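You operate a simulated robot arm through the tools that you are given. There is no shell and no other tool. Be economical: measure what you need, move in short steps, check, and stop when the job is done.

The job below is to be done with a simulated two-armed robot. You get a single attempt, and the scene is never put back.

JOB
On the top of the white table, fold the checked tea towel in half, so that its two short edges meet.
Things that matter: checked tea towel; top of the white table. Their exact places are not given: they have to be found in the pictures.

The check looks at the end state, three seconds after you hand in, the way a careful person would. Anything else that was tipped, shoved, dropped, spilled or broken makes it a failure. Flat cloth is picked up by pressing the open fingertips on it (5 to 10 N) and closing them slowly along it; thin cloth reads only 2 to 8 mm in the jaws.

ROBOT AND FRAMES
Two 7-joint arms with two-finger parallel grippers on one trunk, on a base that drives. Base frame: it is fixed to the floor where the robot stands at the start and does not move with it; the origin is under the middle of the robot, x ahead of it, y to its left, z up; the surface under the hand at the start is at about z = 860. Units: mm, degrees, N and s.
The left shoulder is at the start at [69, 162, 1095], the right one opposite. With the tool pointing down near the work surface each hand reaches from about 380 to 880 mm from the robot's upright axis, wherever it stands, measured 20 degrees to its own side. Places, roughly: checked tea towel [500, 0, 900]; top of the white table [600, -400, 900]. Payload 3.43 kg a hand.
Tool frame (each hand has its own): the origin (TCP) lies between the finger pads and is the grasp point; the fingertips stand 34 mm ahead of it; z points along the fingers, y is the line along which they close. The gripper opens to 128 mm. The fingers are 24 mm wide and 12 mm thick; the gripper's body (48 by 130 mm) begins 96 mm behind the TCP.
Orientation is that of the tool frame in the base frame, as a unit quaternion [w, x, y, z]. With the fingers straight down and closing along the base's y, the tool's x points along the base's -x, its y along +y and its z along -z.

CONTROLS
- The arms move only by the tool arm_command. It takes "left_deltas", "right_deltas" or both (then of equal length, played together; a hand with none holds still); each is a list of rows, each a list of 7 numbers: the shift along the base's x, y, z in mm, then the turn, a rotation vector about the base's x, y, z in degrees, then the finger opening in mm, from 0 to 128. In form: [[dx, dy, dz, rx, ry, rz, hand], ...]. A call has 1 to 20 rows; each row shifts and turns the commanded pose from where the row before left it. A row lasts 0.2 s, in which the tool goes at most 50 mm and 8.6 degrees; a call with a longer step from one row to the next is refused whole, and so is a gripper value outside its range. A pose out of reach is approached as far as the arm can. The call stops where the force on the tool passes 40 N (or 10 N more than at its start, if that is more) or the arm is blocked; 0.2 s more then pass. Each finger travels about 153 mm/s and halts on what it meets, pressing with about 21 N; the grip force reading is that of the motor and also rises with nothing between the fingers. The clock runs only during rows and for 0.2 s after the last one: add rows that do not move to give the fingers time. It gives the time, the measured TCP pose, the force on the tool (base axes), the opening and the grip force at its end, in the units of the frame above (readings bear some noise), with the torque about the TCP (base axes, N m) and any sound that the robot's microphone picked up.
- Cameras (640 x 400 px; columns grow to the right, rows downward): "scene" is now at [129.7, 17.9, 1314]; the picture's right is [0.22, -0.97, -0.00], its down [-0.64, -0.15, -0.75] and it looks along [0.74, 0.17, -0.66] (base axes); focal length 250 px, centre (320, 200). "left" rides on the left gripper at [76, 11, -160] in its tool frame; the picture's right is [-0.15, 0.99, 0.00], its down [-0.88, -0.13, -0.46] and it looks along [-0.45, -0.07, 0.89] (tool axes); focal length 234 px, centre (320, 200). "right" rides on the right gripper at [76, -11, -160] in its tool frame; the picture's right is [0.15, 0.99, 0.00], its down [-0.88, 0.13, -0.46] and it looks along [-0.45, 0.07, 0.89] (tool axes); focal length 234 px, centre (320, 200).
- snapshot(camera): a new picture of that camera. It takes no simulated time.
- lift_body(by): slides the trunk up (or, below 0, down) by that many mm; the arms and the scene camera ride with it, the base frame stays. It gives what a move gives, with no picture.
- steer(legs): drives the robot by 1 to 6 legs, each [ahead, left, turn to the left] in mm, mm and degrees, along the robot's own axes; the way and the turn of a leg run together, so that a leg with both is an arc; at most 1500 mm and 180 degrees a leg. The arms and the cameras ride along, it lands a little off, and it stops where it bumps. It gives what a move gives.
- aim_head(pan, tilt): turns the head with the scene camera to pan (to the left, within 86 degrees either way) and tilt (down, from -29 to 69), counted from straight ahead of the robot. It gives what a move gives.
- pixel_to_xyz(camera, pixels): for up to 12 pixels [column, row] of the newest picture of that camera ("zoom" is the newest enlarged one), the place [x, y, z] in the base frame of the surface seen there, good to about 2 mm. It takes no simulated time.
- enlarge(camera, box): a new picture of the part [left, top, right, bottom] of that camera's present view, enlarged. It takes no simulated time.
- finish_job(): hands the job in; it is judged then, once.

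Keep the steps short. Do not move on a guess: measure, check each grasp and each placing, and mend mistakes. In all there are 80 turns and 78 pictures (those below and enlarged ones count). Leave the grippers open and the arms clear of the work at the hand-in unless told otherwise, and finish with a single line.

The tools are called after "Emit:" as a command line: name --argument value ..., lists and objects as JSON in quotes. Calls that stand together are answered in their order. arm_command: Moves the arms, as the interface text tells. Its arguments: {"type":"object","properties":{"left_deltas":{"type":"array"},"right_deltas":{"type":"array"}},"required":[]} The other tools are called the same way: lift_body (by) slides the trunk up or down; steer (legs) drives the base; aim_head (pan, tilt) turns the head that bears the scene camera; snapshot (camera) takes a picture; pixel_to_xyz (camera, pixels) gives the place of the surface under pixels of a picture; enlarge (camera, box) takes an enlarged picture of a part of a camera's view; finish_job () hands the job in.

At the start:

```text
time_s: 0.0
left_ee_pos: [581.5, 146.2, 1075.8]
left_tcp_rot: [0.001, 0.0, 1.0, 0.0]
left_contact_force: [-1.0, 0.3, 1.0]
left_moment: [0.0, -0.02, -0.01]
left_gripper_width: 127.9
left_gripper_force: 0.0
right_ee_pos: [409.2, -161.3, 1062.1]
right_tcp_rot: [0.001, 0.0, 1.0, 0.001]
right_contact_force: [-0.8, 0.0, -0.5]
right_moment: [0.02, 0.02, 0.01]
right_gripper_width: 128.1
right_gripper_force: 0.1
trunk travel left (down, up): [-575.0, 365.0]
robot x, y, heading: [1.3, -1.1, 0.0]
head pan, tilt: [12.8, 41.1]
```

scene: 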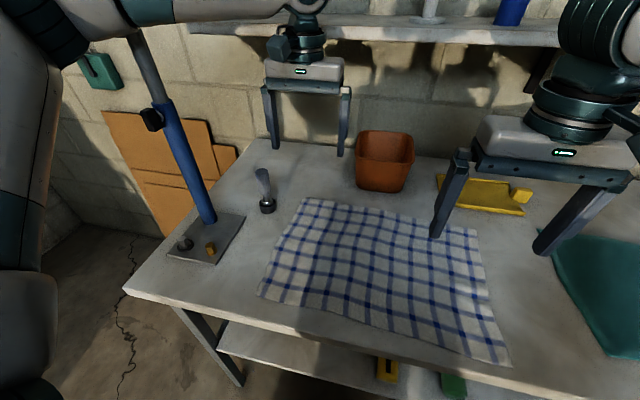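
right: 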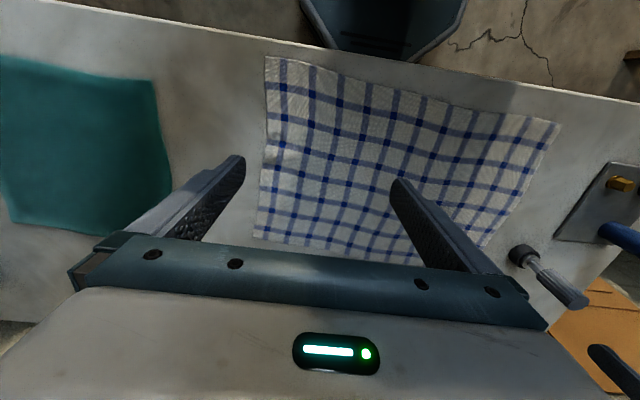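
left: 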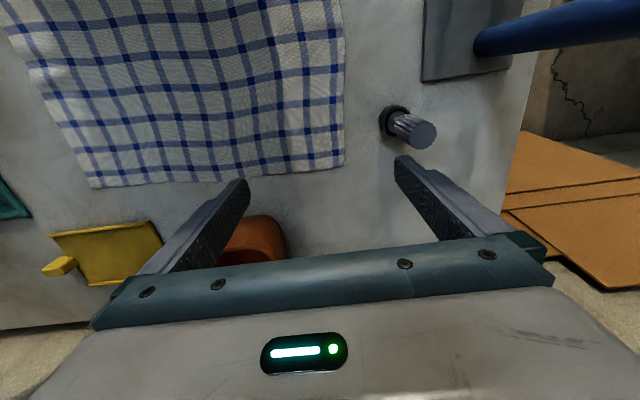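

I see the towel in the scene picture, with corners near (305,199), (476,231), (511,365) and (259,295). I'll measure these, the table beside it and the nearby objects.

Emit:
pixel_to_xyz --camera "scene" --pixels '[[306, 200], [475, 232], [509, 364], [261, 294], [390, 214], [385, 328], [284, 245], [493, 300], [380, 270], [230, 290], [268, 205], [385, 190]]'

Emit:
enlarge --camera "scene" --box '[230, 170, 550, 390]'

```text
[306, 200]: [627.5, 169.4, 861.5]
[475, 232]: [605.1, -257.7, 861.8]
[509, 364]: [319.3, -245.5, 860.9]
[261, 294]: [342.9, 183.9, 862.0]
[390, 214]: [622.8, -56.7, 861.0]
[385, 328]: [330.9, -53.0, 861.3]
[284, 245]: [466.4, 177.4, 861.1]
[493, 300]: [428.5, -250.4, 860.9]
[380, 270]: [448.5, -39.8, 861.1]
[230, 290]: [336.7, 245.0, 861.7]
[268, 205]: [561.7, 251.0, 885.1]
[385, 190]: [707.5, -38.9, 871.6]
```

```text
1.82 times, centred on (390, 280) of scene
```

zoom: 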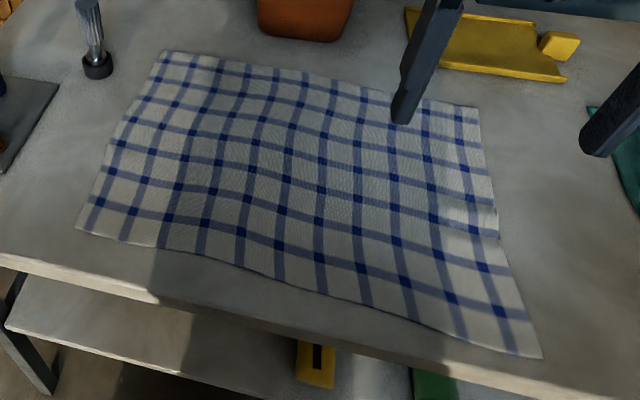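

The short edges lie at y≈+177 and y≈-252, and x runs from about 330 to 620. I plan to hold the two left corners with both hands and carry them over to the right. Before that I'll measure the lamp post, knob, other objects and table edges.

Emit:
pixel_to_xyz --camera "scene" --pixels '[[208, 218], [180, 150], [160, 108], [140, 50], [170, 255], [242, 218], [262, 180], [268, 212], [130, 290], [300, 330], [440, 180], [555, 250]]'

Emit:
aim_head --pan 35 --tilt 30

Emit:
snapshot --camera "scene"

```text
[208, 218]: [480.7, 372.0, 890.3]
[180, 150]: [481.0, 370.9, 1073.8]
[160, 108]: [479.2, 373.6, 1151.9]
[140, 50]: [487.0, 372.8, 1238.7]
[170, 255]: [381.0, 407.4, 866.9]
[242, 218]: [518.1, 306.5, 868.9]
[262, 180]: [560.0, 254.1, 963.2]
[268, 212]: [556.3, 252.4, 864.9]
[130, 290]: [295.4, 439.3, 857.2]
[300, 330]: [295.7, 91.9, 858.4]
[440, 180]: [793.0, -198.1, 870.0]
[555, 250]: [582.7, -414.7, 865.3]
```

```text
time_s: 0.9
left_ee_pos: [580.4, 146.8, 1076.2]
left_tcp_rot: [0.001, 0.0, 1.0, 0.001]
left_contact_force: [0.4, 0.2, 0.6]
left_moment: [0.0, 0.0, -0.03]
left_gripper_width: 128.1
left_gripper_force: 0.1
right_ee_pos: [410.0, -161.2, 1062.2]
right_tcp_rot: [0.001, -0.001, 1.0, 0.001]
right_contact_force: [0.7, -0.8, 0.2]
right_moment: [-0.02, -0.03, -0.02]
right_gripper_width: 128.0
right_gripper_force: 0.1
trunk travel left (down, up): [-575.0, 365.0]
robot x, y, heading: [-0.5, -0.3, -0.1]
head pan, tilt: [35.0, 30.0]
```

```text
73 pictures are left
```

scene: 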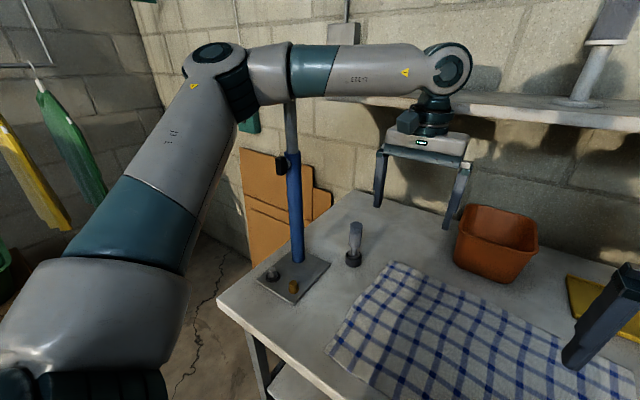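

The lamp post stands at (480, 372), very near the left elbow, so the left hand will take the near corner and the right hand the far one. First I'll drive back 80 mm and aim the head at the towel.

Emit:
steer --legs '[[-80, 0, 0]]'

Emit:
aim_head --pan 5 --tilt 42

Emit:
arm_command --left_deltas '[[-30, 5, 0, 0, 0, 8, 128], [-30, 5, 0, 0, 0, 8, 128], [-30, 5, 0, 0, 0, 8, 128], [-30, 5, 0, 0, 0, 8, 128], [-25, 5, 0, 0, 0, 8, 128], [0, 0, 0, 0, 0, 8, 128], [0, 0, 0, 0, 0, 8, 128], [0, 0, 0, 0, 0, 8, 128], [0, 0, 0, 0, 0, 8, 128], [0, 0, 0, 0, 0, 8, 128], [0, 0, 0, 0, 0, 8, 128], [0, 0, 0, 0, 0, 2, 128]]'

Emit:
snapshot --camera "scene"

```text
time_s: 1.9
left_ee_pos: [502.9, 149.1, 1074.8]
left_tcp_rot: [0.0, -0.001, 1.0, -0.001]
left_contact_force: [-0.3, 0.1, 0.0]
left_moment: [0.01, 0.0, 0.0]
left_gripper_width: 127.9
left_gripper_force: 0.0
right_ee_pos: [330.4, -160.0, 1062.4]
right_tcp_rot: [-0.001, 0.0, 1.0, 0.0]
right_contact_force: [1.0, 0.0, 0.1]
right_moment: [0.02, 0.01, 0.0]
right_gripper_width: 128.1
right_gripper_force: 0.1
trunk travel left (down, up): [-575.0, 365.0]
robot x, y, heading: [-78.5, 0.9, 0.1]
head pan, tilt: [35.0, 30.0]
```

```text
time_s: 2.9
left_ee_pos: [505.1, 147.8, 1073.9]
left_tcp_rot: [0.0, 0.0, 1.0, 0.0]
left_contact_force: [0.1, -0.3, 0.5]
left_moment: [0.01, 0.02, -0.03]
left_gripper_width: 128.0
left_gripper_force: 0.0
right_ee_pos: [331.9, -160.9, 1062.4]
right_tcp_rot: [0.0, 0.0, 1.0, 0.0]
right_contact_force: [-0.6, 0.1, -0.3]
right_moment: [-0.03, -0.01, -0.02]
right_gripper_width: 128.0
right_gripper_force: 0.0
trunk travel left (down, up): [-575.0, 365.0]
robot x, y, heading: [-77.6, 1.0, 0.1]
head pan, tilt: [5.0, 42.0]
```

```text
time_s: 5.5
left_ee_pos: [359.6, 172.4, 1073.5]
left_tcp_rot: [0.0, 0.708, -0.706, 0.0]
left_contact_force: [-1.6, -0.7, -0.1]
left_moment: [0.0, 0.01, 0.02]
left_gripper_width: 127.8
left_gripper_force: 0.0
right_ee_pos: [331.4, -159.7, 1061.4]
right_tcp_rot: [0.0, 0.001, 1.0, 0.001]
right_contact_force: [-0.9, 0.1, 0.2]
right_moment: [0.04, 0.0, 0.01]
right_gripper_width: 127.9
right_gripper_force: 0.1
trunk travel left (down, up): [-575.0, 365.0]
robot x, y, heading: [-78.9, 1.6, -0.0]
head pan, tilt: [5.0, 42.0]
```

```text
72 pictures are left
```

scene: 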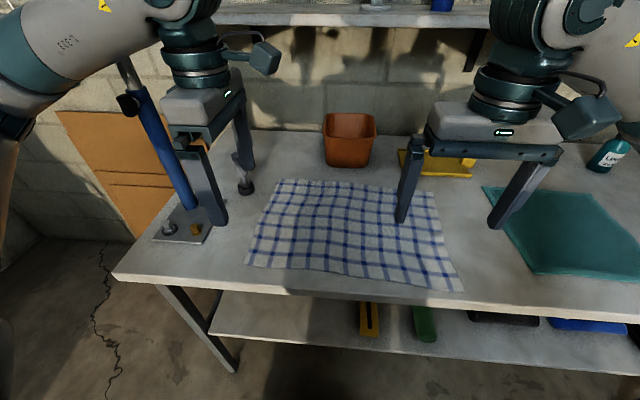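

The left hand is over the near-left corner. Now the right hand goes forward and across to above the far-left corner, turning 90°.

Emit:
arm_command --right_deltas '[[30, 5, 0, 0, 0, 8, 128], [30, 5, 0, 0, 0, 8, 128], [30, 5, 0, 0, 0, 8, 128], [30, 5, 0, 0, 0, 8, 128], [30, 5, 0, 0, 0, 8, 128], [30, 5, 0, 0, 0, 8, 128], [30, 10, 0, 0, 0, 8, 128], [30, 15, 0, 0, 0, 8, 128], [25, 20, 0, 0, 0, 8, 60], [15, 25, 0, 0, 0, 8, 60], [0, 30, 0, 0, 0, 8, 60], [0, 30, 0, 0, 0, 2, 60], [0, 30, 0, 0, 0, 0, 60]]'

Emit:
snapshot --camera "scene"

Emit:
snapshot --camera "right"

Emit:
snapshot --camera "left"

```text
time_s: 8.3
left_ee_pos: [359.8, 173.6, 1074.5]
left_tcp_rot: [0.0, 0.708, -0.707, 0.001]
left_contact_force: [-0.1, 0.5, -1.0]
left_moment: [-0.02, 0.01, -0.01]
left_gripper_width: 127.8
left_gripper_force: 0.0
right_ee_pos: [462.8, 4.1, 1049.2]
right_tcp_rot: [0.001, -0.634, 0.773, -0.002]
right_contact_force: [-0.2, 0.3, 0.6]
right_moment: [-0.01, 0.03, 0.02]
right_gripper_width: 60.0
right_gripper_force: 0.0
right hand out of reach, approached as far as the arm can: row 8, 9, 10, 11, 12
trunk travel left (down, up): [-575.0, 365.0]
robot x, y, heading: [-77.3, 0.6, 0.0]
head pan, tilt: [5.0, 42.0]
```

```text
71 pictures are left
```

scene: 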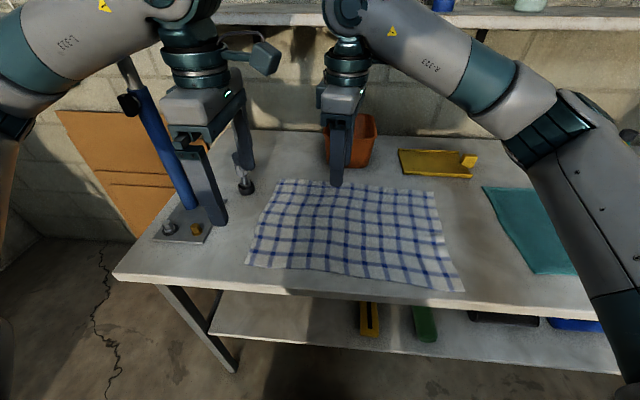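

```text
70 pictures are left
```

right: 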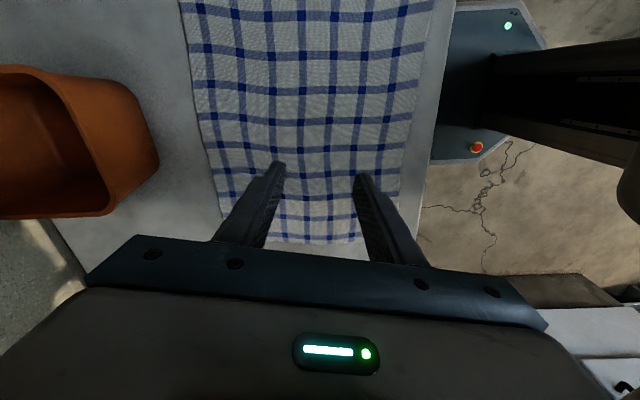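

```text
69 pictures are left
```

left: 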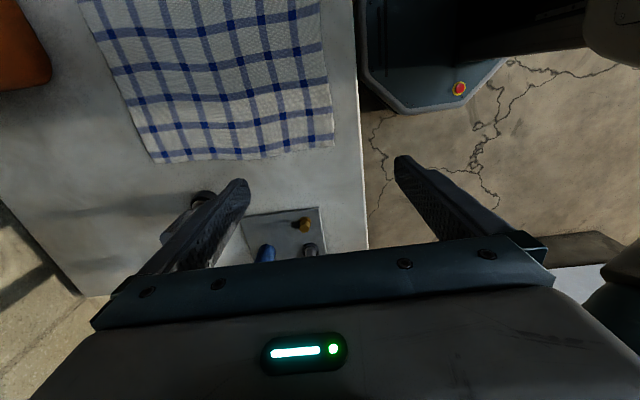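

The right hand stopped at (463, 4), short of its target, so I'll probe which way it can go. First a few forward steps with the turn partly undone.

Emit:
arm_command --right_deltas '[[0, 0, 0, 0, 0, -8, 60], [0, 0, 0, 0, 0, -8, 60], [0, 0, 0, 0, 0, -8, 60], [0, 0, 0, 0, 0, -8, 60], [0, 0, 0, 0, 0, -8, 60]]'

```text
time_s: 9.5
left_ee_pos: [360.0, 172.1, 1074.1]
left_tcp_rot: [0.0, -0.707, 0.707, 0.0]
left_contact_force: [-0.1, 0.2, 0.2]
left_moment: [-0.03, -0.03, -0.03]
left_gripper_width: 127.7
left_gripper_force: 0.0
right_ee_pos: [463.6, 2.3, 1050.6]
right_tcp_rot: [0.002, -0.331, 0.944, -0.002]
right_contact_force: [-0.7, -0.1, 0.0]
right_moment: [0.0, -0.01, -0.01]
right_gripper_width: 59.8
right_gripper_force: 0.1
trunk travel left (down, up): [-575.0, 365.0]
robot x, y, heading: [-78.5, 1.8, -0.1]
head pan, tilt: [5.0, 42.0]
```

The turn is back to about 39°. Now I'll try moving forward and left with this yaw.

Emit:
arm_command --right_deltas '[[30, 0, 0, 0, 0, 0, 60], [30, 0, 0, 0, 0, 0, 60], [30, 0, 0, 0, 0, 0, 60], [30, 0, 0, 0, 0, 0, 60], [25, 0, 0, 0, 0, 0, 60]]'

Emit:
arm_command --right_deltas '[[0, 40, 0, 0, 0, 0, 60], [0, 40, 0, 0, 0, 0, 60], [0, 40, 0, 0, 0, 0, 60]]'

```text
time_s: 10.7
left_ee_pos: [359.2, 173.5, 1074.3]
left_tcp_rot: [0.0, -0.707, 0.707, -0.001]
left_contact_force: [0.3, 0.3, 0.7]
left_moment: [-0.04, -0.01, 0.02]
left_gripper_width: 128.1
left_gripper_force: 0.1
right_ee_pos: [608.2, 2.8, 1049.4]
right_tcp_rot: [0.001, -0.331, 0.944, -0.002]
right_contact_force: [0.5, 0.4, -0.8]
right_moment: [0.0, 0.01, -0.01]
right_gripper_width: 60.1
right_gripper_force: 0.0
trunk travel left (down, up): [-575.0, 365.0]
robot x, y, heading: [-82.8, -0.0, -0.1]
head pan, tilt: [5.0, 42.0]
```

```text
time_s: 11.5
left_ee_pos: [358.9, 174.3, 1074.2]
left_tcp_rot: [-0.001, -0.707, 0.707, 0.0]
left_contact_force: [-0.1, 0.1, 0.4]
left_moment: [-0.05, -0.01, 0.03]
left_gripper_width: 128.1
left_gripper_force: 0.0
right_ee_pos: [608.3, 124.6, 1049.5]
right_tcp_rot: [0.0, -0.331, 0.944, -0.002]
right_contact_force: [-0.7, 0.3, 1.1]
right_moment: [-0.03, -0.02, -0.02]
right_gripper_width: 60.0
right_gripper_force: 0.1
trunk travel left (down, up): [-575.0, 365.0]
robot x, y, heading: [-79.4, -2.3, 0.3]
head pan, tilt: [5.0, 42.0]
```

Position works. I'll turn it back toward 90° here and see how far it goes.

Emit:
arm_command --right_deltas '[[0, 0, 0, 0, 0, 8, 60], [0, 0, 0, 0, 0, 8, 60], [0, 0, 0, 0, 0, 8, 60], [0, 0, 0, 0, 0, 8, 60]]'

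Emit:
arm_command --right_deltas '[[0, 0, 0, 0, 0, 8, 60], [0, 0, 0, 0, 0, 8, 60]]'

Emit:
snapshot --camera "scene"

Emit:
snapshot --camera "right"

```text
time_s: 12.5
left_ee_pos: [359.3, 171.9, 1073.8]
left_tcp_rot: [0.0, 0.707, -0.707, 0.0]
left_contact_force: [-0.9, -0.8, -0.4]
left_moment: [0.01, 0.02, 0.0]
left_gripper_width: 127.9
left_gripper_force: 0.1
right_ee_pos: [608.4, 121.4, 1049.0]
right_tcp_rot: [0.002, -0.396, 0.918, -0.001]
right_contact_force: [0.7, 0.0, 0.2]
right_moment: [0.02, 0.01, -0.02]
right_gripper_width: 59.8
right_gripper_force: 0.0
right hand out of reach, approached as far as the arm can: row 2, 3, 4
trunk travel left (down, up): [-575.0, 365.0]
robot x, y, heading: [-82.0, -2.6, -0.4]
head pan, tilt: [5.0, 42.0]
```

```text
time_s: 13.1
left_ee_pos: [361.9, 168.1, 1074.9]
left_tcp_rot: [0.002, -0.707, 0.708, 0.003]
left_contact_force: [0.9, 0.5, -0.1]
left_moment: [0.11, 0.04, 0.02]
left_gripper_width: 127.9
left_gripper_force: 0.1
right_ee_pos: [597.9, 75.4, 1045.3]
right_tcp_rot: [0.0, -0.447, 0.895, 0.005]
right_contact_force: [0.0, -0.7, 0.2]
right_moment: [0.1, 0.03, -0.05]
right_gripper_width: 59.8
right_gripper_force: 0.0
right hand out of reach, approached as far as the arm can: row 1, 2
trunk travel left (down, up): [-575.0, 365.0]
robot x, y, heading: [-81.5, -0.0, 0.1]
head pan, tilt: [5.0, 42.0]
```

```text
68 pictures are left
```

scene: 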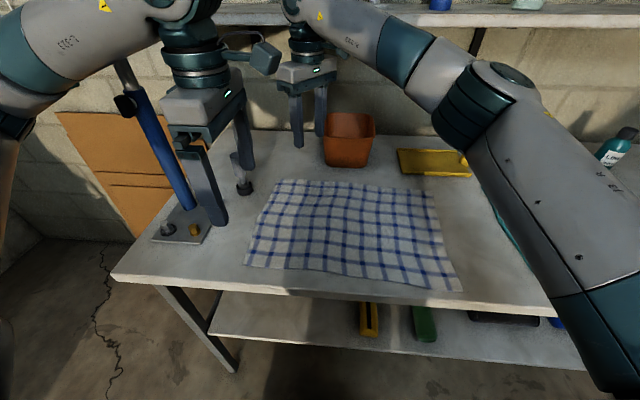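

```text
67 pictures are left
```

right: 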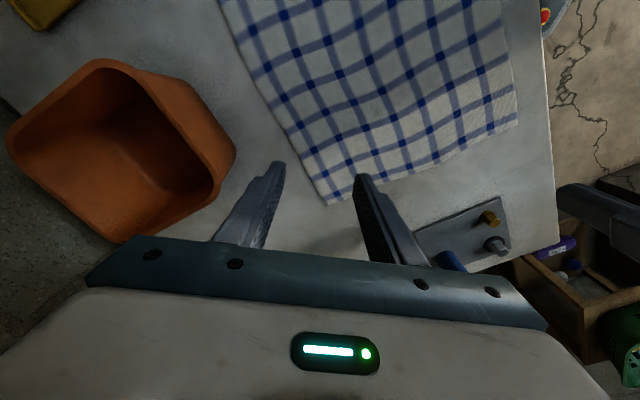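

The right wrist stops near +50° of yaw. A diagonal pinch of about 40° across the corner works well and stays within that. I'll check the knob's size and the precise corner positions.

Emit:
enlarge --camera "scene" --box '[220, 140, 320, 210]'

Emit:
pixel_to_xyz --camera "right" --pixels '[[327, 206], [330, 200], [515, 124], [508, 122]]'

```text
5.71 times, centred on (270, 175) of scene
```

zoom: 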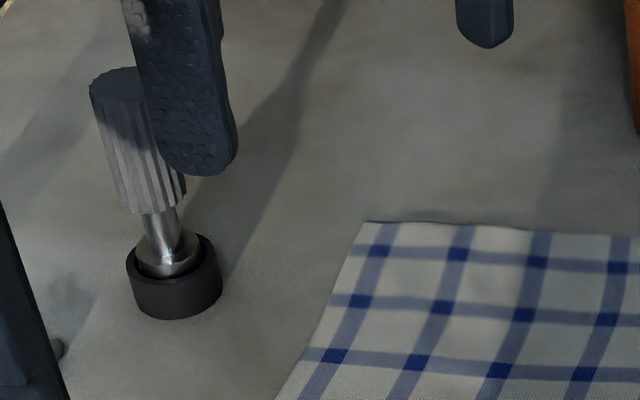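

```text
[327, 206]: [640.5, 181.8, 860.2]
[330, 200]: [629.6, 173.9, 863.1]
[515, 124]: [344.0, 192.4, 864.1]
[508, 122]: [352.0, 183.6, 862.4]
```

Emit:
pixel_to_xyz --camera "zoom" --pixels '[[366, 227], [120, 80], [100, 90], [150, 260], [635, 238], [120, 72]]'

Emit:
arm_command --right_deltas '[[0, 0, 0, 0, 0, -8, 60], [0, 0, 0, 0, 0, -5, 60], [10, 20, 0, 0, 0, 0, 40]]' --left_deltas '[[0, 0, 0, 0, 0, -8, 60], [0, 0, 0, 0, 0, -8, 60], [0, 0, 0, 0, 0, -8, 40]]'

Emit:
arm_command --left_deltas '[[0, 0, 0, 0, 0, -8.5, 40], [0, 0, 0, 0, 0, -8.5, 40], [0, 0, 0, 0, 0, -8.5, 40], [0, 0, 0, 0, 0, -8.5, 40], [0, 0, 0, 0, 0, -8.5, 40], [0, 0, 0, 0, 0, -8.5, 40], [0, 0, 0, 0, 0, -8.5, 40], [0, 0, 0, 0, 0, -8.5, 40], [0, 0, 0, 0, 0, -8.5, 40], [0, 0, 0, 0, 0, -8.5, 40], [0, 0, 0, 0, 0, -8.5, 40], [0, 0, 0, 0, 0, -8.5, 40]]'

```text
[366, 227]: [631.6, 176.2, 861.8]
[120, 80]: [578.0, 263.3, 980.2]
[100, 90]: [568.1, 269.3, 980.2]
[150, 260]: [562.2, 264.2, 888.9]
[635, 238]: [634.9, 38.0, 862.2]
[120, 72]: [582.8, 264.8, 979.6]
```

```text
time_s: 13.9
left_ee_pos: [359.0, 176.2, 1073.3]
left_tcp_rot: [0.0, -0.543, 0.839, -0.001]
left_contact_force: [-0.1, 1.6, -0.7]
left_moment: [-0.03, -0.04, -0.02]
left_gripper_width: 39.8
left_gripper_force: 0.1
right_ee_pos: [605.6, 103.2, 1043.5]
right_tcp_rot: [0.001, -0.356, 0.935, -0.003]
right_contact_force: [-0.3, 0.4, 0.9]
right_moment: [-0.06, 0.01, -0.02]
right_gripper_width: 39.8
right_gripper_force: 0.0
trunk travel left (down, up): [-575.0, 365.0]
robot x, y, heading: [-79.4, -1.1, 0.0]
head pan, tilt: [5.0, 42.0]
```

```text
time_s: 16.5
left_ee_pos: [359.4, 173.3, 1074.5]
left_tcp_rot: [-0.001, 0.31, 0.951, 0.0]
left_contact_force: [0.2, -0.3, -0.1]
left_moment: [0.02, 0.0, -0.01]
left_gripper_width: 39.8
left_gripper_force: 0.0
right_ee_pos: [604.7, 99.5, 1044.7]
right_tcp_rot: [0.001, -0.356, 0.934, -0.001]
right_contact_force: [-0.4, -0.6, 0.3]
right_moment: [0.0, -0.01, 0.03]
right_gripper_width: 39.8
right_gripper_force: 0.0
trunk travel left (down, up): [-575.0, 365.0]
robot x, y, heading: [-79.1, -2.9, 0.1]
head pan, tilt: [5.0, 42.0]
```

The far corner is at (631,176), the near one at about (342,187), and the knob top is at z=980. I'll bring both hands above the corners with fingertips about 25 mm over the cloth.

Emit:
arm_command --right_deltas '[[5, 30, 0, 0, 0, 0, 40], [5, 27, 0, 0, 0, 0, 40], [0, 0, -30, 0, 0, 0, 40], [0, 0, -30, 0, 0, 0, 40], [0, 0, -30, 0, 0, 0, 40], [0, 0, -25, 0, 0, 0, 40], [0, 0, -10, 0, 0, 0, 40]]' --left_deltas '[[0, 0, -30, 0, 0, 0, 40], [0, 0, -30, 0, 0, 0, 40], [0, 0, -30, 0, 0, 0, 40], [0, 0, -30, 0, 0, 0, 40], [0, 0, -30, 0, 0, 0, 40], [0, 0, -4, 0, 0, 0, 40], [0, 0, 0, 0, 0, 0, 40]]'

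Emit:
snapshot --camera "right"

Emit:
snapshot --camera "left"

Emit:
snapshot --camera "scene"

```text
time_s: 18.1
left_ee_pos: [360.4, 173.1, 920.4]
left_tcp_rot: [0.0, 0.309, 0.951, 0.0]
left_contact_force: [0.0, 0.4, 0.2]
left_moment: [0.01, 0.01, 0.04]
left_gripper_width: 39.9
left_gripper_force: 0.0
right_ee_pos: [614.2, 149.5, 919.9]
right_tcp_rot: [0.002, -0.355, 0.935, -0.001]
right_contact_force: [-0.9, -0.6, -0.1]
right_moment: [0.0, -0.01, -0.01]
right_gripper_width: 40.1
right_gripper_force: 0.1
right hand out of reach, approached as far as the arm can: row 2
trunk travel left (down, up): [-575.0, 365.0]
robot x, y, heading: [-78.9, -3.2, -0.0]
head pan, tilt: [5.0, 42.0]
```

```text
65 pictures are left
```

right: 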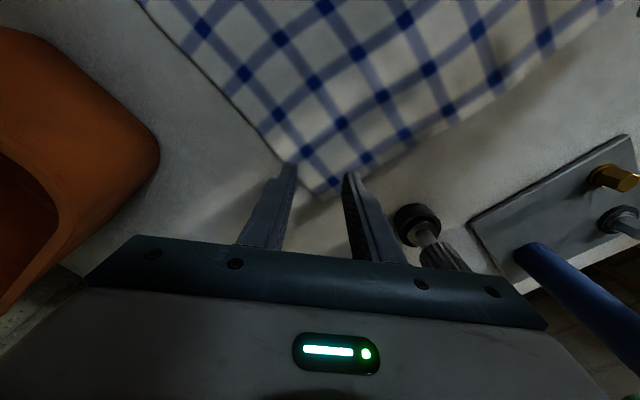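

```text
64 pictures are left
```

left: 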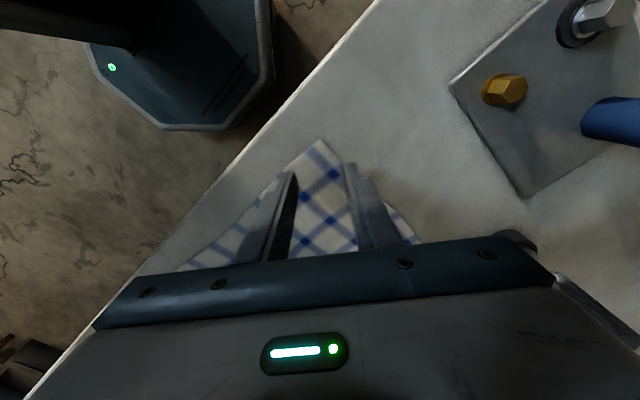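

```text
63 pictures are left
```

scene: 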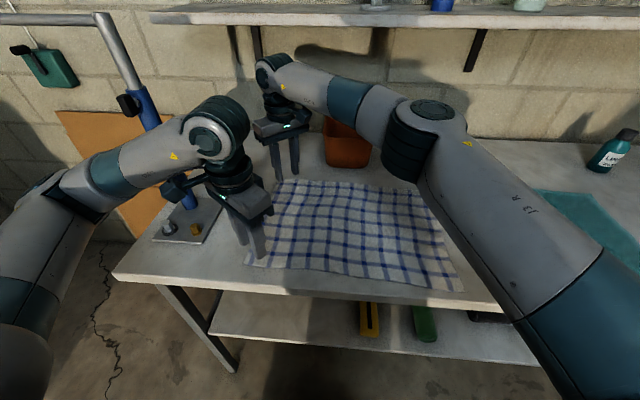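

Both fingers straddle their corners well. I'll narrow the opening to 26 mm so the tips land on cloth, shift the right hand slightly, and descend to just above the surface.

Emit:
arm_command --right_deltas '[[3, 5, 0, 0, 0, 0, 26], [0, 0, -10, 0, 0, 0, 26], [0, 0, -8, 0, 0, 0, 26], [0, 0, -4, 0, 0, 0, 26]]' --left_deltas '[[0, 0, 0, 0, 0, 0, 26], [0, 0, -10, 0, 0, 0, 26], [0, 0, -8, 0, 0, 0, 26], [0, 0, -4, 0, 0, 0, 26]]'

Emit:
arm_command --right_deltas '[[0, 0, -2, 0, 0, 0, 26], [0, 0, 0, 0, 0, 0, 26]]' --left_deltas '[[0, 0, -2, 0, 0, 0, 26], [0, 0, 0, 0, 0, 0, 26]]'

```text
time_s: 19.1
left_ee_pos: [360.7, 173.5, 899.4]
left_tcp_rot: [0.0, 0.309, 0.951, 0.0]
left_contact_force: [0.3, -0.2, 0.7]
left_moment: [0.01, 0.01, 0.0]
left_gripper_width: 25.8
left_gripper_force: 0.0
right_ee_pos: [615.9, 154.1, 896.8]
right_tcp_rot: [0.002, -0.356, 0.935, -0.001]
right_contact_force: [0.2, -0.2, -0.2]
right_moment: [0.01, 0.0, 0.01]
right_gripper_width: 25.8
right_gripper_force: 0.0
trunk travel left (down, up): [-575.0, 365.0]
robot x, y, heading: [-78.2, 1.6, 0.1]
head pan, tilt: [5.0, 42.0]
```

```text
time_s: 19.7
left_ee_pos: [357.7, 172.0, 897.3]
left_tcp_rot: [0.0, 0.309, 0.951, 0.0]
left_contact_force: [0.6, 0.3, 0.4]
left_moment: [-0.01, -0.02, -0.04]
left_gripper_width: 25.9
left_gripper_force: 0.1
right_ee_pos: [615.5, 153.8, 896.7]
right_tcp_rot: [0.001, -0.356, 0.935, -0.002]
right_contact_force: [1.1, -0.2, 0.1]
right_moment: [0.02, -0.01, 0.04]
right_gripper_width: 26.1
right_gripper_force: 0.0
trunk travel left (down, up): [-575.0, 365.0]
robot x, y, heading: [-80.6, -1.2, -0.0]
head pan, tilt: [5.0, 42.0]
```

No contact yet, so I'll lower by another 2 mm steps.

Emit:
arm_command --right_deltas '[[0, 0, -2, 0, 0, 0, 26], [0, 0, 0, 0, 0, 0, 26]]' --left_deltas '[[0, 0, -2, 0, 0, 0, 26], [0, 0, 0, 0, 0, 0, 26]]'

Emit:
arm_command --right_deltas '[[0, 0, -1, 0, 0, 0, 26], [0, 0, 0, 0, 0, 0, 26]]' --left_deltas '[[0, 0, -1, 0, 0, 0, 26], [0, 0, 0, 0, 0, 0, 26]]'

```text
time_s: 20.3
left_ee_pos: [358.5, 172.0, 897.2]
left_tcp_rot: [0.001, 0.309, 0.951, -0.001]
left_contact_force: [0.9, 0.5, 3.4]
left_moment: [0.02, 0.0, 0.01]
left_gripper_width: 26.0
left_gripper_force: 0.0
right_ee_pos: [615.6, 153.5, 896.3]
right_tcp_rot: [0.002, -0.356, 0.934, -0.001]
right_contact_force: [1.4, 0.4, 7.3]
right_moment: [0.05, -0.09, -0.02]
right_gripper_width: 26.0
right_gripper_force: 0.1
trunk travel left (down, up): [-575.0, 365.0]
robot x, y, heading: [-76.6, -0.7, 0.1]
head pan, tilt: [5.0, 42.0]
```

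```text
time_s: 20.9
left_ee_pos: [358.7, 173.8, 895.7]
left_tcp_rot: [0.001, 0.309, 0.951, 0.001]
left_contact_force: [2.9, 1.6, 14.4]
left_moment: [0.04, -0.06, 0.0]
left_gripper_width: 26.2
left_gripper_force: 0.0
right_ee_pos: [614.7, 152.2, 894.1]
right_tcp_rot: [0.004, -0.356, 0.934, -0.001]
right_contact_force: [3.1, 0.3, 13.6]
right_moment: [0.15, -0.07, -0.02]
right_gripper_width: 25.8
right_gripper_force: 0.1
trunk travel left (down, up): [-575.0, 365.0]
robot x, y, heading: [-81.5, -2.0, 0.0]
head pan, tilt: [5.0, 42.0]
```

About 14 N on both hands is a little hard. I'll ease up 0.6 mm and close slowly.

Emit:
arm_command --right_deltas '[[0, 0, -0.2, 0, 0, 0, 26], [0, 0, 0, 0, 0, 0, 23], [0, 0, 0, 0, 0, 0, 20], [0, 0, 0, 0, 0, 0, 17], [0, 0, 0, 0, 0, 0, 14], [0, 0, 0, 0, 0, 0, 11], [0, 0, 0, 0, 0, 0, 8], [0, 0, 0, 0, 0, 0, 5], [0, 0, 0, 0, 0, 0, 2], [0, 0, 0, 0, 0, 0, 0], [0, 0, 0, 0, 0, 0, 0]]' --left_deltas '[[0, 0, 0.4, 0, 0, 0, 26], [0, 0, 0, 0, 0, 0, 23], [0, 0, 0, 0, 0, 0, 20], [0, 0, 0, 0, 0, 0, 17], [0, 0, 0, 0, 0, 0, 14], [0, 0, 0, 0, 0, 0, 11], [0, 0, 0, 0, 0, 0, 8], [0, 0, 0, 0, 0, 0, 5], [0, 0, 0, 0, 0, 0, 2], [0, 0, 0, 0, 0, 0, 0], [0, 0, 0, 0, 0, 0, 0]]'

Emit:
snapshot --camera "right"

Emit:
snapshot --camera "left"

```text
time_s: 23.3
left_ee_pos: [357.4, 172.4, 896.1]
left_tcp_rot: [0.001, 0.309, 0.951, 0.0]
left_contact_force: [1.4, -0.2, 11.3]
left_moment: [-0.02, 0.01, 0.02]
left_gripper_width: 0.0
left_gripper_force: 20.8
right_ee_pos: [614.2, 152.8, 895.8]
right_tcp_rot: [0.002, -0.356, 0.935, -0.002]
right_contact_force: [-2.9, -0.3, 16.5]
right_moment: [0.04, 0.02, 0.03]
right_gripper_width: 2.2
right_gripper_force: 20.6
trunk travel left (down, up): [-575.0, 365.0]
robot x, y, heading: [-79.0, -1.0, -0.1]
head pan, tilt: [5.0, 42.0]
```

```text
62 pictures are left
```

right: 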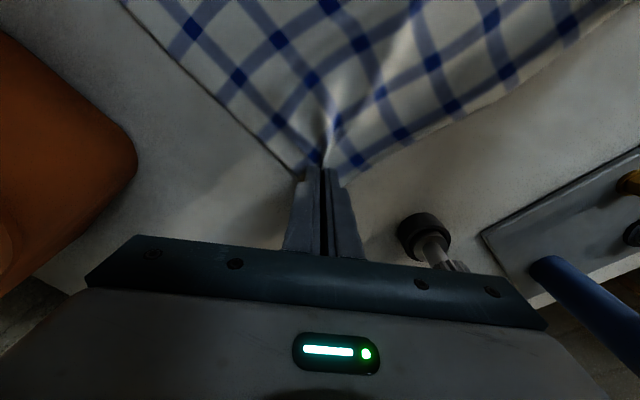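

```text
61 pictures are left
```

left: 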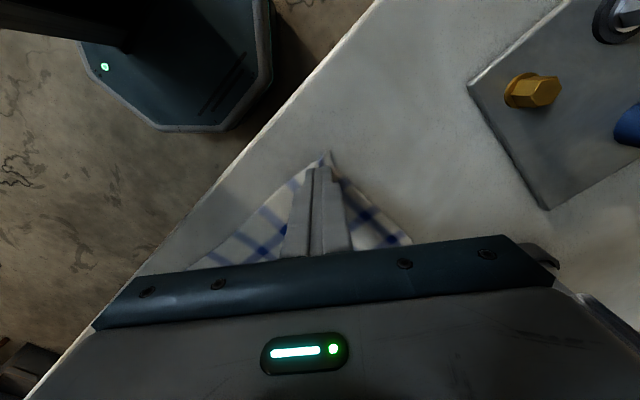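

The right hand holds cloth at 2.2 mm, but the left closed to 0.0 and missed. I'll reopen the left a bit wider, lift slightly and check its position.

Emit:
arm_command --left_deltas '[[0, 0, 8, 0, 0, 0, 0], [3, -3, 0, 0, 0, 0, 36], [0, 0, 0, 0, 0, 0, 36]]'

Emit:
enlarge --camera "left" --box '[220, 120, 420, 260]'

```text
time_s: 24.1
left_ee_pos: [360.6, 169.7, 903.4]
left_tcp_rot: [0.0, 0.31, 0.951, 0.0]
left_contact_force: [0.0, -0.1, 0.0]
left_moment: [0.03, 0.0, 0.01]
left_gripper_width: 35.8
left_gripper_force: 0.1
right_ee_pos: [613.7, 152.9, 894.7]
right_tcp_rot: [0.002, -0.356, 0.934, -0.001]
right_contact_force: [-3.7, -1.9, 21.5]
right_moment: [0.04, 0.04, 0.0]
right_gripper_width: 2.1
right_gripper_force: 21.1
trunk travel left (down, up): [-575.0, 365.0]
robot x, y, heading: [-76.7, -1.6, 0.0]
head pan, tilt: [5.0, 42.0]
```

```text
2.86 times, centred on (320, 190) of left
```

zoom: 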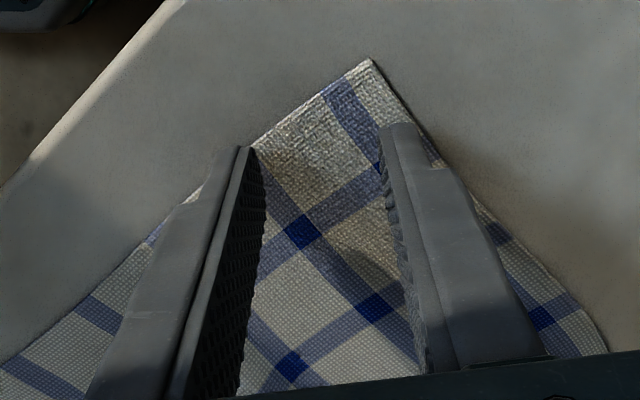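

The left fingertip (left in the picture) sits almost off the cloth edge. I'll shift +10 mm in x, further into the cloth, and press down.

Emit:
arm_command --left_deltas '[[10, 0, 0, 0, 0, 0, 32], [0, 0, -4, 0, 0, 0, 32], [0, 0, -2, 0, 0, 0, 32], [0, 0, -1, 0, 0, 0, 32], [0, 0, 0, 0, 0, 0, 32]]'

Emit:
enlarge --camera "left" --box '[220, 120, 420, 260]'

```text
time_s: 25.3
left_ee_pos: [370.0, 169.2, 896.7]
left_tcp_rot: [0.001, 0.309, 0.951, 0.0]
left_contact_force: [-0.5, 0.4, -1.1]
left_moment: [0.01, 0.0, 0.0]
left_gripper_width: 31.9
left_gripper_force: 0.0
right_ee_pos: [614.0, 153.2, 895.0]
right_tcp_rot: [0.002, -0.357, 0.934, -0.001]
right_contact_force: [-1.7, -0.1, 22.2]
right_moment: [0.05, 0.0, 0.01]
right_gripper_width: 2.0
right_gripper_force: 21.0
trunk travel left (down, up): [-575.0, 365.0]
robot x, y, heading: [-76.7, 2.3, 0.2]
head pan, tilt: [5.0, 42.0]
```

```text
2.86 times, centred on (320, 190) of left
```

zoom: 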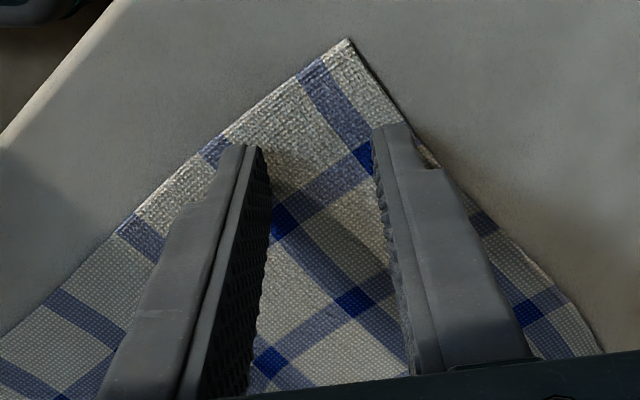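

Well centred now. I'll press the left hand, and lift the right 2 mm to ease its 22 N.

Emit:
arm_command --left_deltas '[[0, 0, -1, 0, 0, 0, 32], [0, 0, -0.7, 0, 0, 0, 32], [0, 0, 0, 0, 0, 0, 32]]' --right_deltas '[[0, 0, 1, 0, 0, 0, 0], [0, 0, 1, 0, 0, 0, 0], [0, 0, 0, 0, 0, 0, 0]]'

```text
time_s: 26.1
left_ee_pos: [371.0, 170.6, 895.3]
left_tcp_rot: [0.002, 0.308, 0.951, 0.001]
left_contact_force: [-4.9, 1.1, 26.3]
left_moment: [0.06, 0.29, 0.0]
left_gripper_width: 32.1
left_gripper_force: 0.2
right_ee_pos: [612.6, 152.6, 896.0]
right_tcp_rot: [0.002, -0.356, 0.935, -0.002]
right_contact_force: [-0.9, -0.1, 0.9]
right_moment: [0.0, 0.0, 0.0]
right_gripper_width: 2.0
right_gripper_force: 21.0
trunk travel left (down, up): [-575.0, 365.0]
robot x, y, heading: [-77.3, -1.6, -0.1]
head pan, tilt: [5.0, 42.0]
```

26 N is too hard, so I'll ease up 1.6 mm.

Emit:
arm_command --left_deltas '[[0, 0, 1.2, 0, 0, 0, 32], [0, 0, 0, 0, 0, 0, 32]]'

```text
time_s: 26.7
left_ee_pos: [369.9, 170.7, 896.1]
left_tcp_rot: [0.001, 0.31, 0.951, 0.0]
left_contact_force: [-4.3, 0.0, 20.4]
left_moment: [0.09, 0.22, 0.04]
left_gripper_width: 31.7
left_gripper_force: 0.2
right_ee_pos: [614.2, 154.5, 896.7]
right_tcp_rot: [0.002, -0.356, 0.935, -0.001]
right_contact_force: [-0.5, 0.8, 0.0]
right_moment: [-0.02, -0.04, -0.04]
right_gripper_width: 2.4
right_gripper_force: 20.9
trunk travel left (down, up): [-575.0, 365.0]
robot x, y, heading: [-81.5, -0.5, 0.2]
head pan, tilt: [5.0, 42.0]
```

Emit:
arm_command --left_deltas '[[0, 0, 1.0, 0, 0, 0, 32], [0, 0, 0, 0, 0, 0, 32]]'

```text
time_s: 27.3
left_ee_pos: [371.6, 169.7, 895.1]
left_tcp_rot: [0.001, 0.309, 0.951, 0.0]
left_contact_force: [-0.7, -0.8, 5.3]
left_moment: [0.0, 0.01, 0.06]
left_gripper_width: 31.9
left_gripper_force: 0.0
right_ee_pos: [615.4, 152.5, 895.5]
right_tcp_rot: [0.001, -0.356, 0.935, -0.001]
right_contact_force: [-1.4, -0.2, 2.0]
right_moment: [-0.02, 0.05, 0.02]
right_gripper_width: 2.1
right_gripper_force: 20.2
trunk travel left (down, up): [-575.0, 365.0]
robot x, y, heading: [-77.0, -2.5, -0.1]
head pan, tilt: [5.0, 42.0]
```

Now 5 N. I'll add 0.3 mm more and close slowly.

Emit:
arm_command --left_deltas '[[0, 0, -0.3, 0, 0, 0, 32], [0, 0, 0, 0, 0, 0, 30], [0, 0, 0, 0, 0, 0, 28], [0, 0, 0, 0, 0, 0, 26], [0, 0, 0, 0, 0, 0, 24], [0, 0, 0, 0, 0, 0, 22], [0, 0, 0, 0, 0, 0, 20], [0, 0, 0, 0, 0, 0, 18], [0, 0, 0, 0, 0, 0, 16], [0, 0, 0, 0, 0, 0, 14], [0, 0, 0, 0, 0, 0, 12], [0, 0, 0, 0, 0, 0, 10], [0, 0, 0, 0, 0, 0, 8], [0, 0, 0, 0, 0, 0, 6], [0, 0, 0, 0, 0, 0, 4], [0, 0, 0, 0, 0, 0, 2], [0, 0, 0, 0, 0, 0, 0], [0, 0, 0, 0, 0, 0, 0]]'

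Emit:
enlarge --camera "left" --box '[220, 120, 420, 260]'

```text
time_s: 31.1
left_ee_pos: [371.3, 170.4, 895.5]
left_tcp_rot: [0.0, 0.309, 0.951, 0.0]
left_contact_force: [3.7, 0.7, 4.8]
left_moment: [0.01, -0.12, -0.03]
left_gripper_width: 1.9
left_gripper_force: 20.8
right_ee_pos: [614.0, 153.4, 895.6]
right_tcp_rot: [0.002, -0.356, 0.934, -0.001]
right_contact_force: [-2.6, -1.1, 3.2]
right_moment: [0.02, 0.09, 0.0]
right_gripper_width: 1.9
right_gripper_force: 21.0
trunk travel left (down, up): [-575.0, 365.0]
robot x, y, heading: [-79.1, 4.8, -0.1]
head pan, tilt: [5.0, 42.0]
```

```text
2.86 times, centred on (320, 190) of left
```

zoom: 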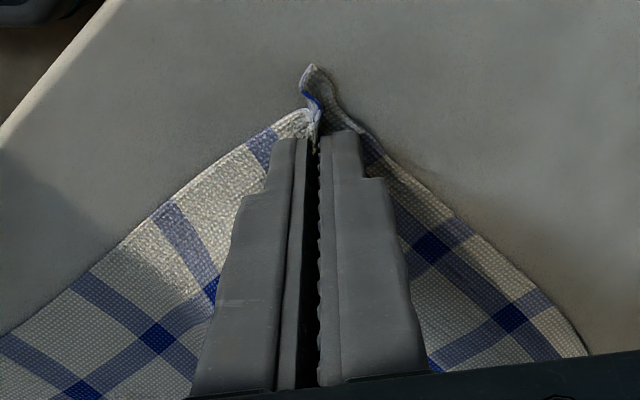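

Both hands hold cloth (1.9 mm each). I'll lift 40 mm while moving inward slightly, and check.

Emit:
arm_command --left_deltas '[[0, 0, 10, 0, 0, 0, 0], [0, -2, 10, 0, 0, 0, 0], [0, -3, 10, 0, 0, 0, 0], [0, -5, 10, 0, 0, 0, 0]]' --right_deltas '[[0, 0, 10, 0, 0, 0, 0], [0, -2, 10, 0, 0, 0, 0], [0, -3, 10, 0, 0, 0, 0], [0, -5, 10, 0, 0, 0, 0]]'

Emit:
snapshot --camera "scene"

Emit:
snapshot --camera "right"

```text
time_s: 32.1
left_ee_pos: [372.7, 157.5, 935.5]
left_tcp_rot: [0.001, 0.31, 0.951, 0.0]
left_contact_force: [1.9, 0.0, -0.2]
left_moment: [-0.01, -0.1, -0.01]
left_gripper_width: 2.3
left_gripper_force: 21.2
right_ee_pos: [616.5, 142.1, 935.5]
right_tcp_rot: [0.001, -0.356, 0.934, -0.001]
right_contact_force: [-2.3, 0.0, 0.4]
right_moment: [0.06, 0.09, 0.0]
right_gripper_width: 1.9
right_gripper_force: 21.4
trunk travel left (down, up): [-575.0, 365.0]
robot x, y, heading: [-78.6, 3.0, -0.1]
head pan, tilt: [5.0, 42.0]
```

```text
57 pictures are left
```

scene: 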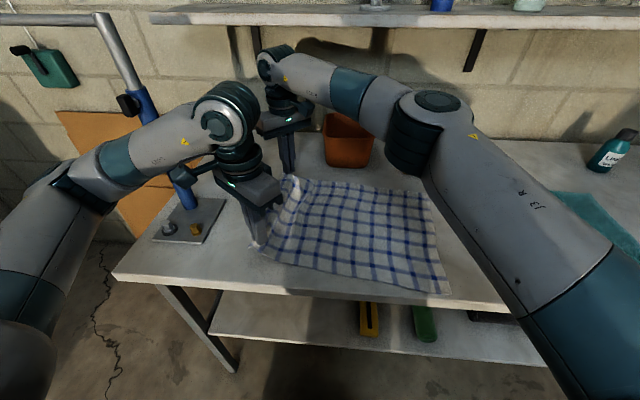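

```text
56 pictures are left
```

right: 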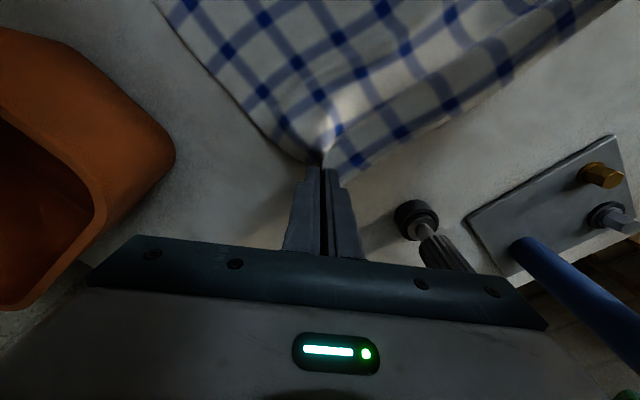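

Both corners are up. Next I'll lift to about z 1085 while moving inward 90 mm, relaxing the slight tension between the hands.

Emit:
arm_command --left_deltas '[[1, -8, 20, 0, 0, 0, 0], [1, -8, 20, 0, 0, 0, 0], [0, -10, 20, 0, 0, 0, 0], [0, -12, 20, 0, 0, 0, 0], [0, -14, 20, 0, 0, 0, 0], [0, -16, 18, 0, 0, 0, 0], [0, -18, 16, 0, 0, 0, 0], [0, -18, 14, 0, 0, 0, 0]]' --right_deltas '[[-1, -8, 20, 0, 0, 0, 0], [-1, -8, 20, 0, 0, 0, 0], [0, -10, 20, 0, 0, 0, 0], [0, -12, 20, 0, 0, 0, 0], [0, -14, 20, 0, 0, 0, 0], [0, -16, 18, 0, 0, 0, 0], [0, -18, 16, 0, 0, 0, 0], [0, -18, 14, 0, 0, 0, 0]]'

Emit:
snapshot --camera "scene"

```text
time_s: 33.9
left_ee_pos: [366.4, 55.7, 1087.4]
left_tcp_rot: [0.003, 0.309, 0.951, 0.001]
left_contact_force: [1.9, -0.5, -0.9]
left_moment: [-0.03, -0.02, 0.04]
left_gripper_width: 2.1
left_gripper_force: 20.4
right_ee_pos: [609.0, 36.9, 1087.1]
right_tcp_rot: [0.004, -0.355, 0.935, -0.001]
right_contact_force: [-1.0, 0.2, 0.1]
right_moment: [0.02, 0.04, 0.04]
right_gripper_width: 2.3
right_gripper_force: 21.2
trunk travel left (down, up): [-575.0, 365.0]
robot x, y, heading: [-77.2, -2.5, 0.3]
head pan, tilt: [5.0, 42.0]
```

```text
55 pictures are left
```

scene: 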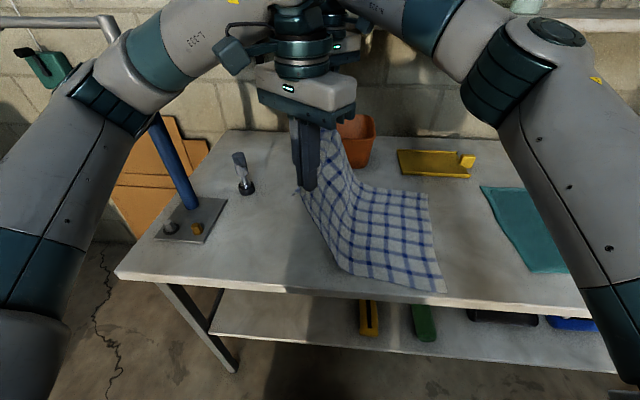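

The cloth lifts well. I'll measure where the right corners are now, near (428,193) and (446,292).

Emit:
enlarge --camera "scene" --box '[270, 130, 490, 310]'

Emit:
pixel_to_xyz --camera "zoom" --pixels '[[458, 186], [508, 472]]'

Emit:
pixel_to_xyz --camera "scene" --pixels '[[426, 194], [444, 290], [436, 250], [350, 260], [400, 200]]'

```text
2.22 times, centred on (380, 220) of scene
```

zoom: 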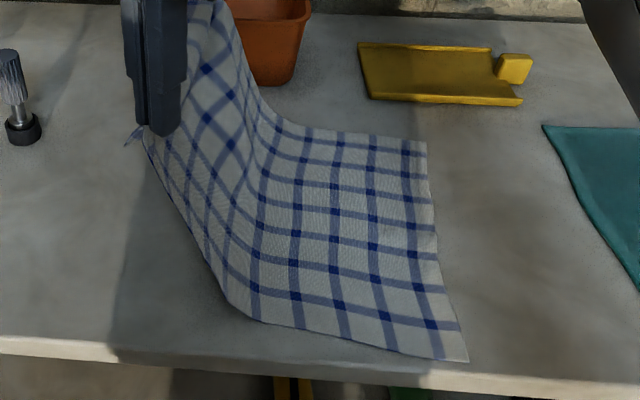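

```text
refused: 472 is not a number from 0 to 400
```

```text
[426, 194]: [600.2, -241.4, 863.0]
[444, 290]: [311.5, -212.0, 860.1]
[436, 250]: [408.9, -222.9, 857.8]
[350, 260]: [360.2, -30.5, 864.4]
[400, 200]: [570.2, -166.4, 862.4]
```

Emit:
pixel_to_xyz --camera "zoom" --pixels '[[424, 145], [464, 358], [430, 200], [436, 262], [262, 318], [285, 122], [300, 365]]'

```text
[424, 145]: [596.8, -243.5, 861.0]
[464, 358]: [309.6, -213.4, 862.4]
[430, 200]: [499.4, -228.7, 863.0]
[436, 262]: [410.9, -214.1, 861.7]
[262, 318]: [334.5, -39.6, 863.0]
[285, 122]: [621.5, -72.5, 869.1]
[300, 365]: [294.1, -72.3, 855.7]
```

The right edge now runs from (598,-246) to (308,-215). Before driving right, I'll check how near the right elbow comes to the bottle, shelf and shadowed wall on the right.

Emit:
aim_head --pan -35 --tilt 30

Emit:
snapshot --camera "scene"

```text
time_s: 34.9
left_ee_pos: [366.4, 54.9, 1086.0]
left_tcp_rot: [0.003, 0.31, 0.951, 0.002]
left_contact_force: [0.5, -0.5, -0.6]
left_moment: [0.01, 0.0, 0.01]
left_gripper_width: 2.3
left_gripper_force: 20.6
right_ee_pos: [607.7, 38.0, 1087.2]
right_tcp_rot: [0.004, -0.356, 0.934, -0.002]
right_contact_force: [-0.7, -0.8, 0.5]
right_moment: [0.05, 0.03, 0.0]
right_gripper_width: 1.9
right_gripper_force: 20.5
trunk travel left (down, up): [-575.0, 365.0]
robot x, y, heading: [-80.2, -1.9, 0.0]
head pan, tilt: [-35.0, 30.0]
```

```text
53 pictures are left
```

scene: 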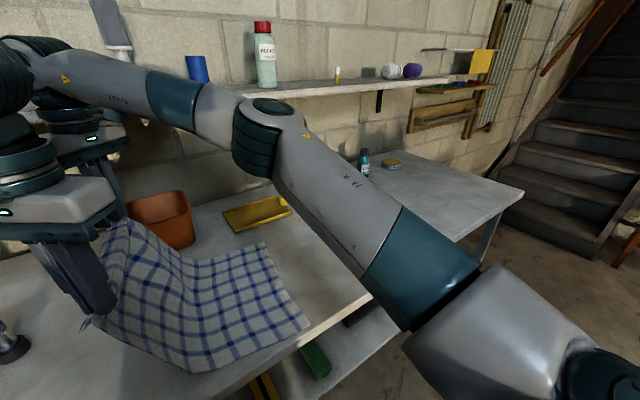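

Emit:
pixel_to_xyz --camera "scene" --pixels '[[270, 105], [240, 150], [364, 155], [363, 172], [400, 84], [300, 95], [170, 95], [268, 70], [345, 200], [440, 270], [390, 163], [520, 190]]'

```text
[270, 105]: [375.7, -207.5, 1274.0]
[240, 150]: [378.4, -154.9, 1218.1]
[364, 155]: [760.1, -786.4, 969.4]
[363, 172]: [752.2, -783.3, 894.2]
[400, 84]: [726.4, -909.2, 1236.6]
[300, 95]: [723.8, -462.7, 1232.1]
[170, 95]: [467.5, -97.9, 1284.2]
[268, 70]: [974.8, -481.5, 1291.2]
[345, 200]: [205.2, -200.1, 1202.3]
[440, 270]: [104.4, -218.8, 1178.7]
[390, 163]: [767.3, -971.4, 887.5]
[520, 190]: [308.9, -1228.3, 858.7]
```

The shelf edge is at x≈724 and clear, and the bottle is far off at y=-786. I'll drive 280 mm right with the cloth held high, then look again.

Emit:
steer --legs '[[0, -140, 0], [0, -140, 0]]'

Emit:
aim_head --pan 8 --tilt 45

Emit:
snapshot --camera "scene"

```text
time_s: 37.2
left_ee_pos: [372.7, -225.9, 1084.2]
left_tcp_rot: [0.0, 0.31, 0.951, 0.001]
left_contact_force: [0.8, 0.8, 0.6]
left_moment: [0.01, -0.06, 0.01]
left_gripper_width: 2.2
left_gripper_force: 20.9
right_ee_pos: [612.9, -242.9, 1081.5]
right_tcp_rot: [0.001, -0.355, 0.935, -0.001]
right_contact_force: [-1.5, -0.2, -0.2]
right_moment: [-0.01, 0.05, 0.01]
right_gripper_width: 2.1
right_gripper_force: 21.3
trunk travel left (down, up): [-575.0, 365.0]
robot x, y, heading: [-76.4, -281.4, -0.2]
head pan, tilt: [-35.0, 30.0]
```

```text
time_s: 38.3
left_ee_pos: [373.5, -224.8, 1083.9]
left_tcp_rot: [0.0, 0.31, 0.951, 0.0]
left_contact_force: [0.9, 0.5, -0.6]
left_moment: [0.0, -0.06, 0.01]
left_gripper_width: 1.8
left_gripper_force: 20.8
right_ee_pos: [614.1, -244.5, 1081.8]
right_tcp_rot: [0.001, -0.355, 0.935, -0.002]
right_contact_force: [-0.4, 0.4, -0.1]
right_moment: [0.0, 0.04, -0.03]
right_gripper_width: 2.1
right_gripper_force: 20.8
trunk travel left (down, up): [-575.0, 365.0]
robot x, y, heading: [-80.8, -279.8, -0.3]
head pan, tilt: [8.0, 45.0]
```

```text
52 pictures are left
```

scene: 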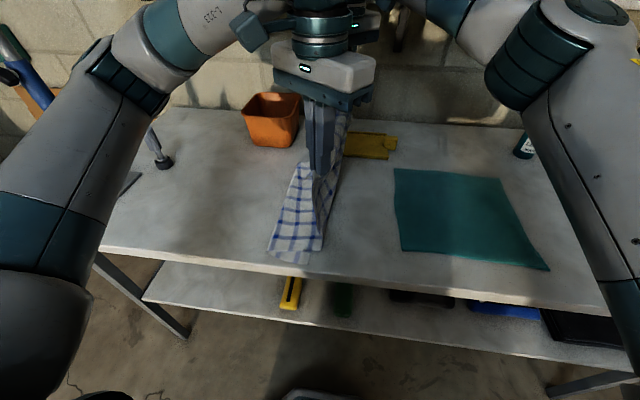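

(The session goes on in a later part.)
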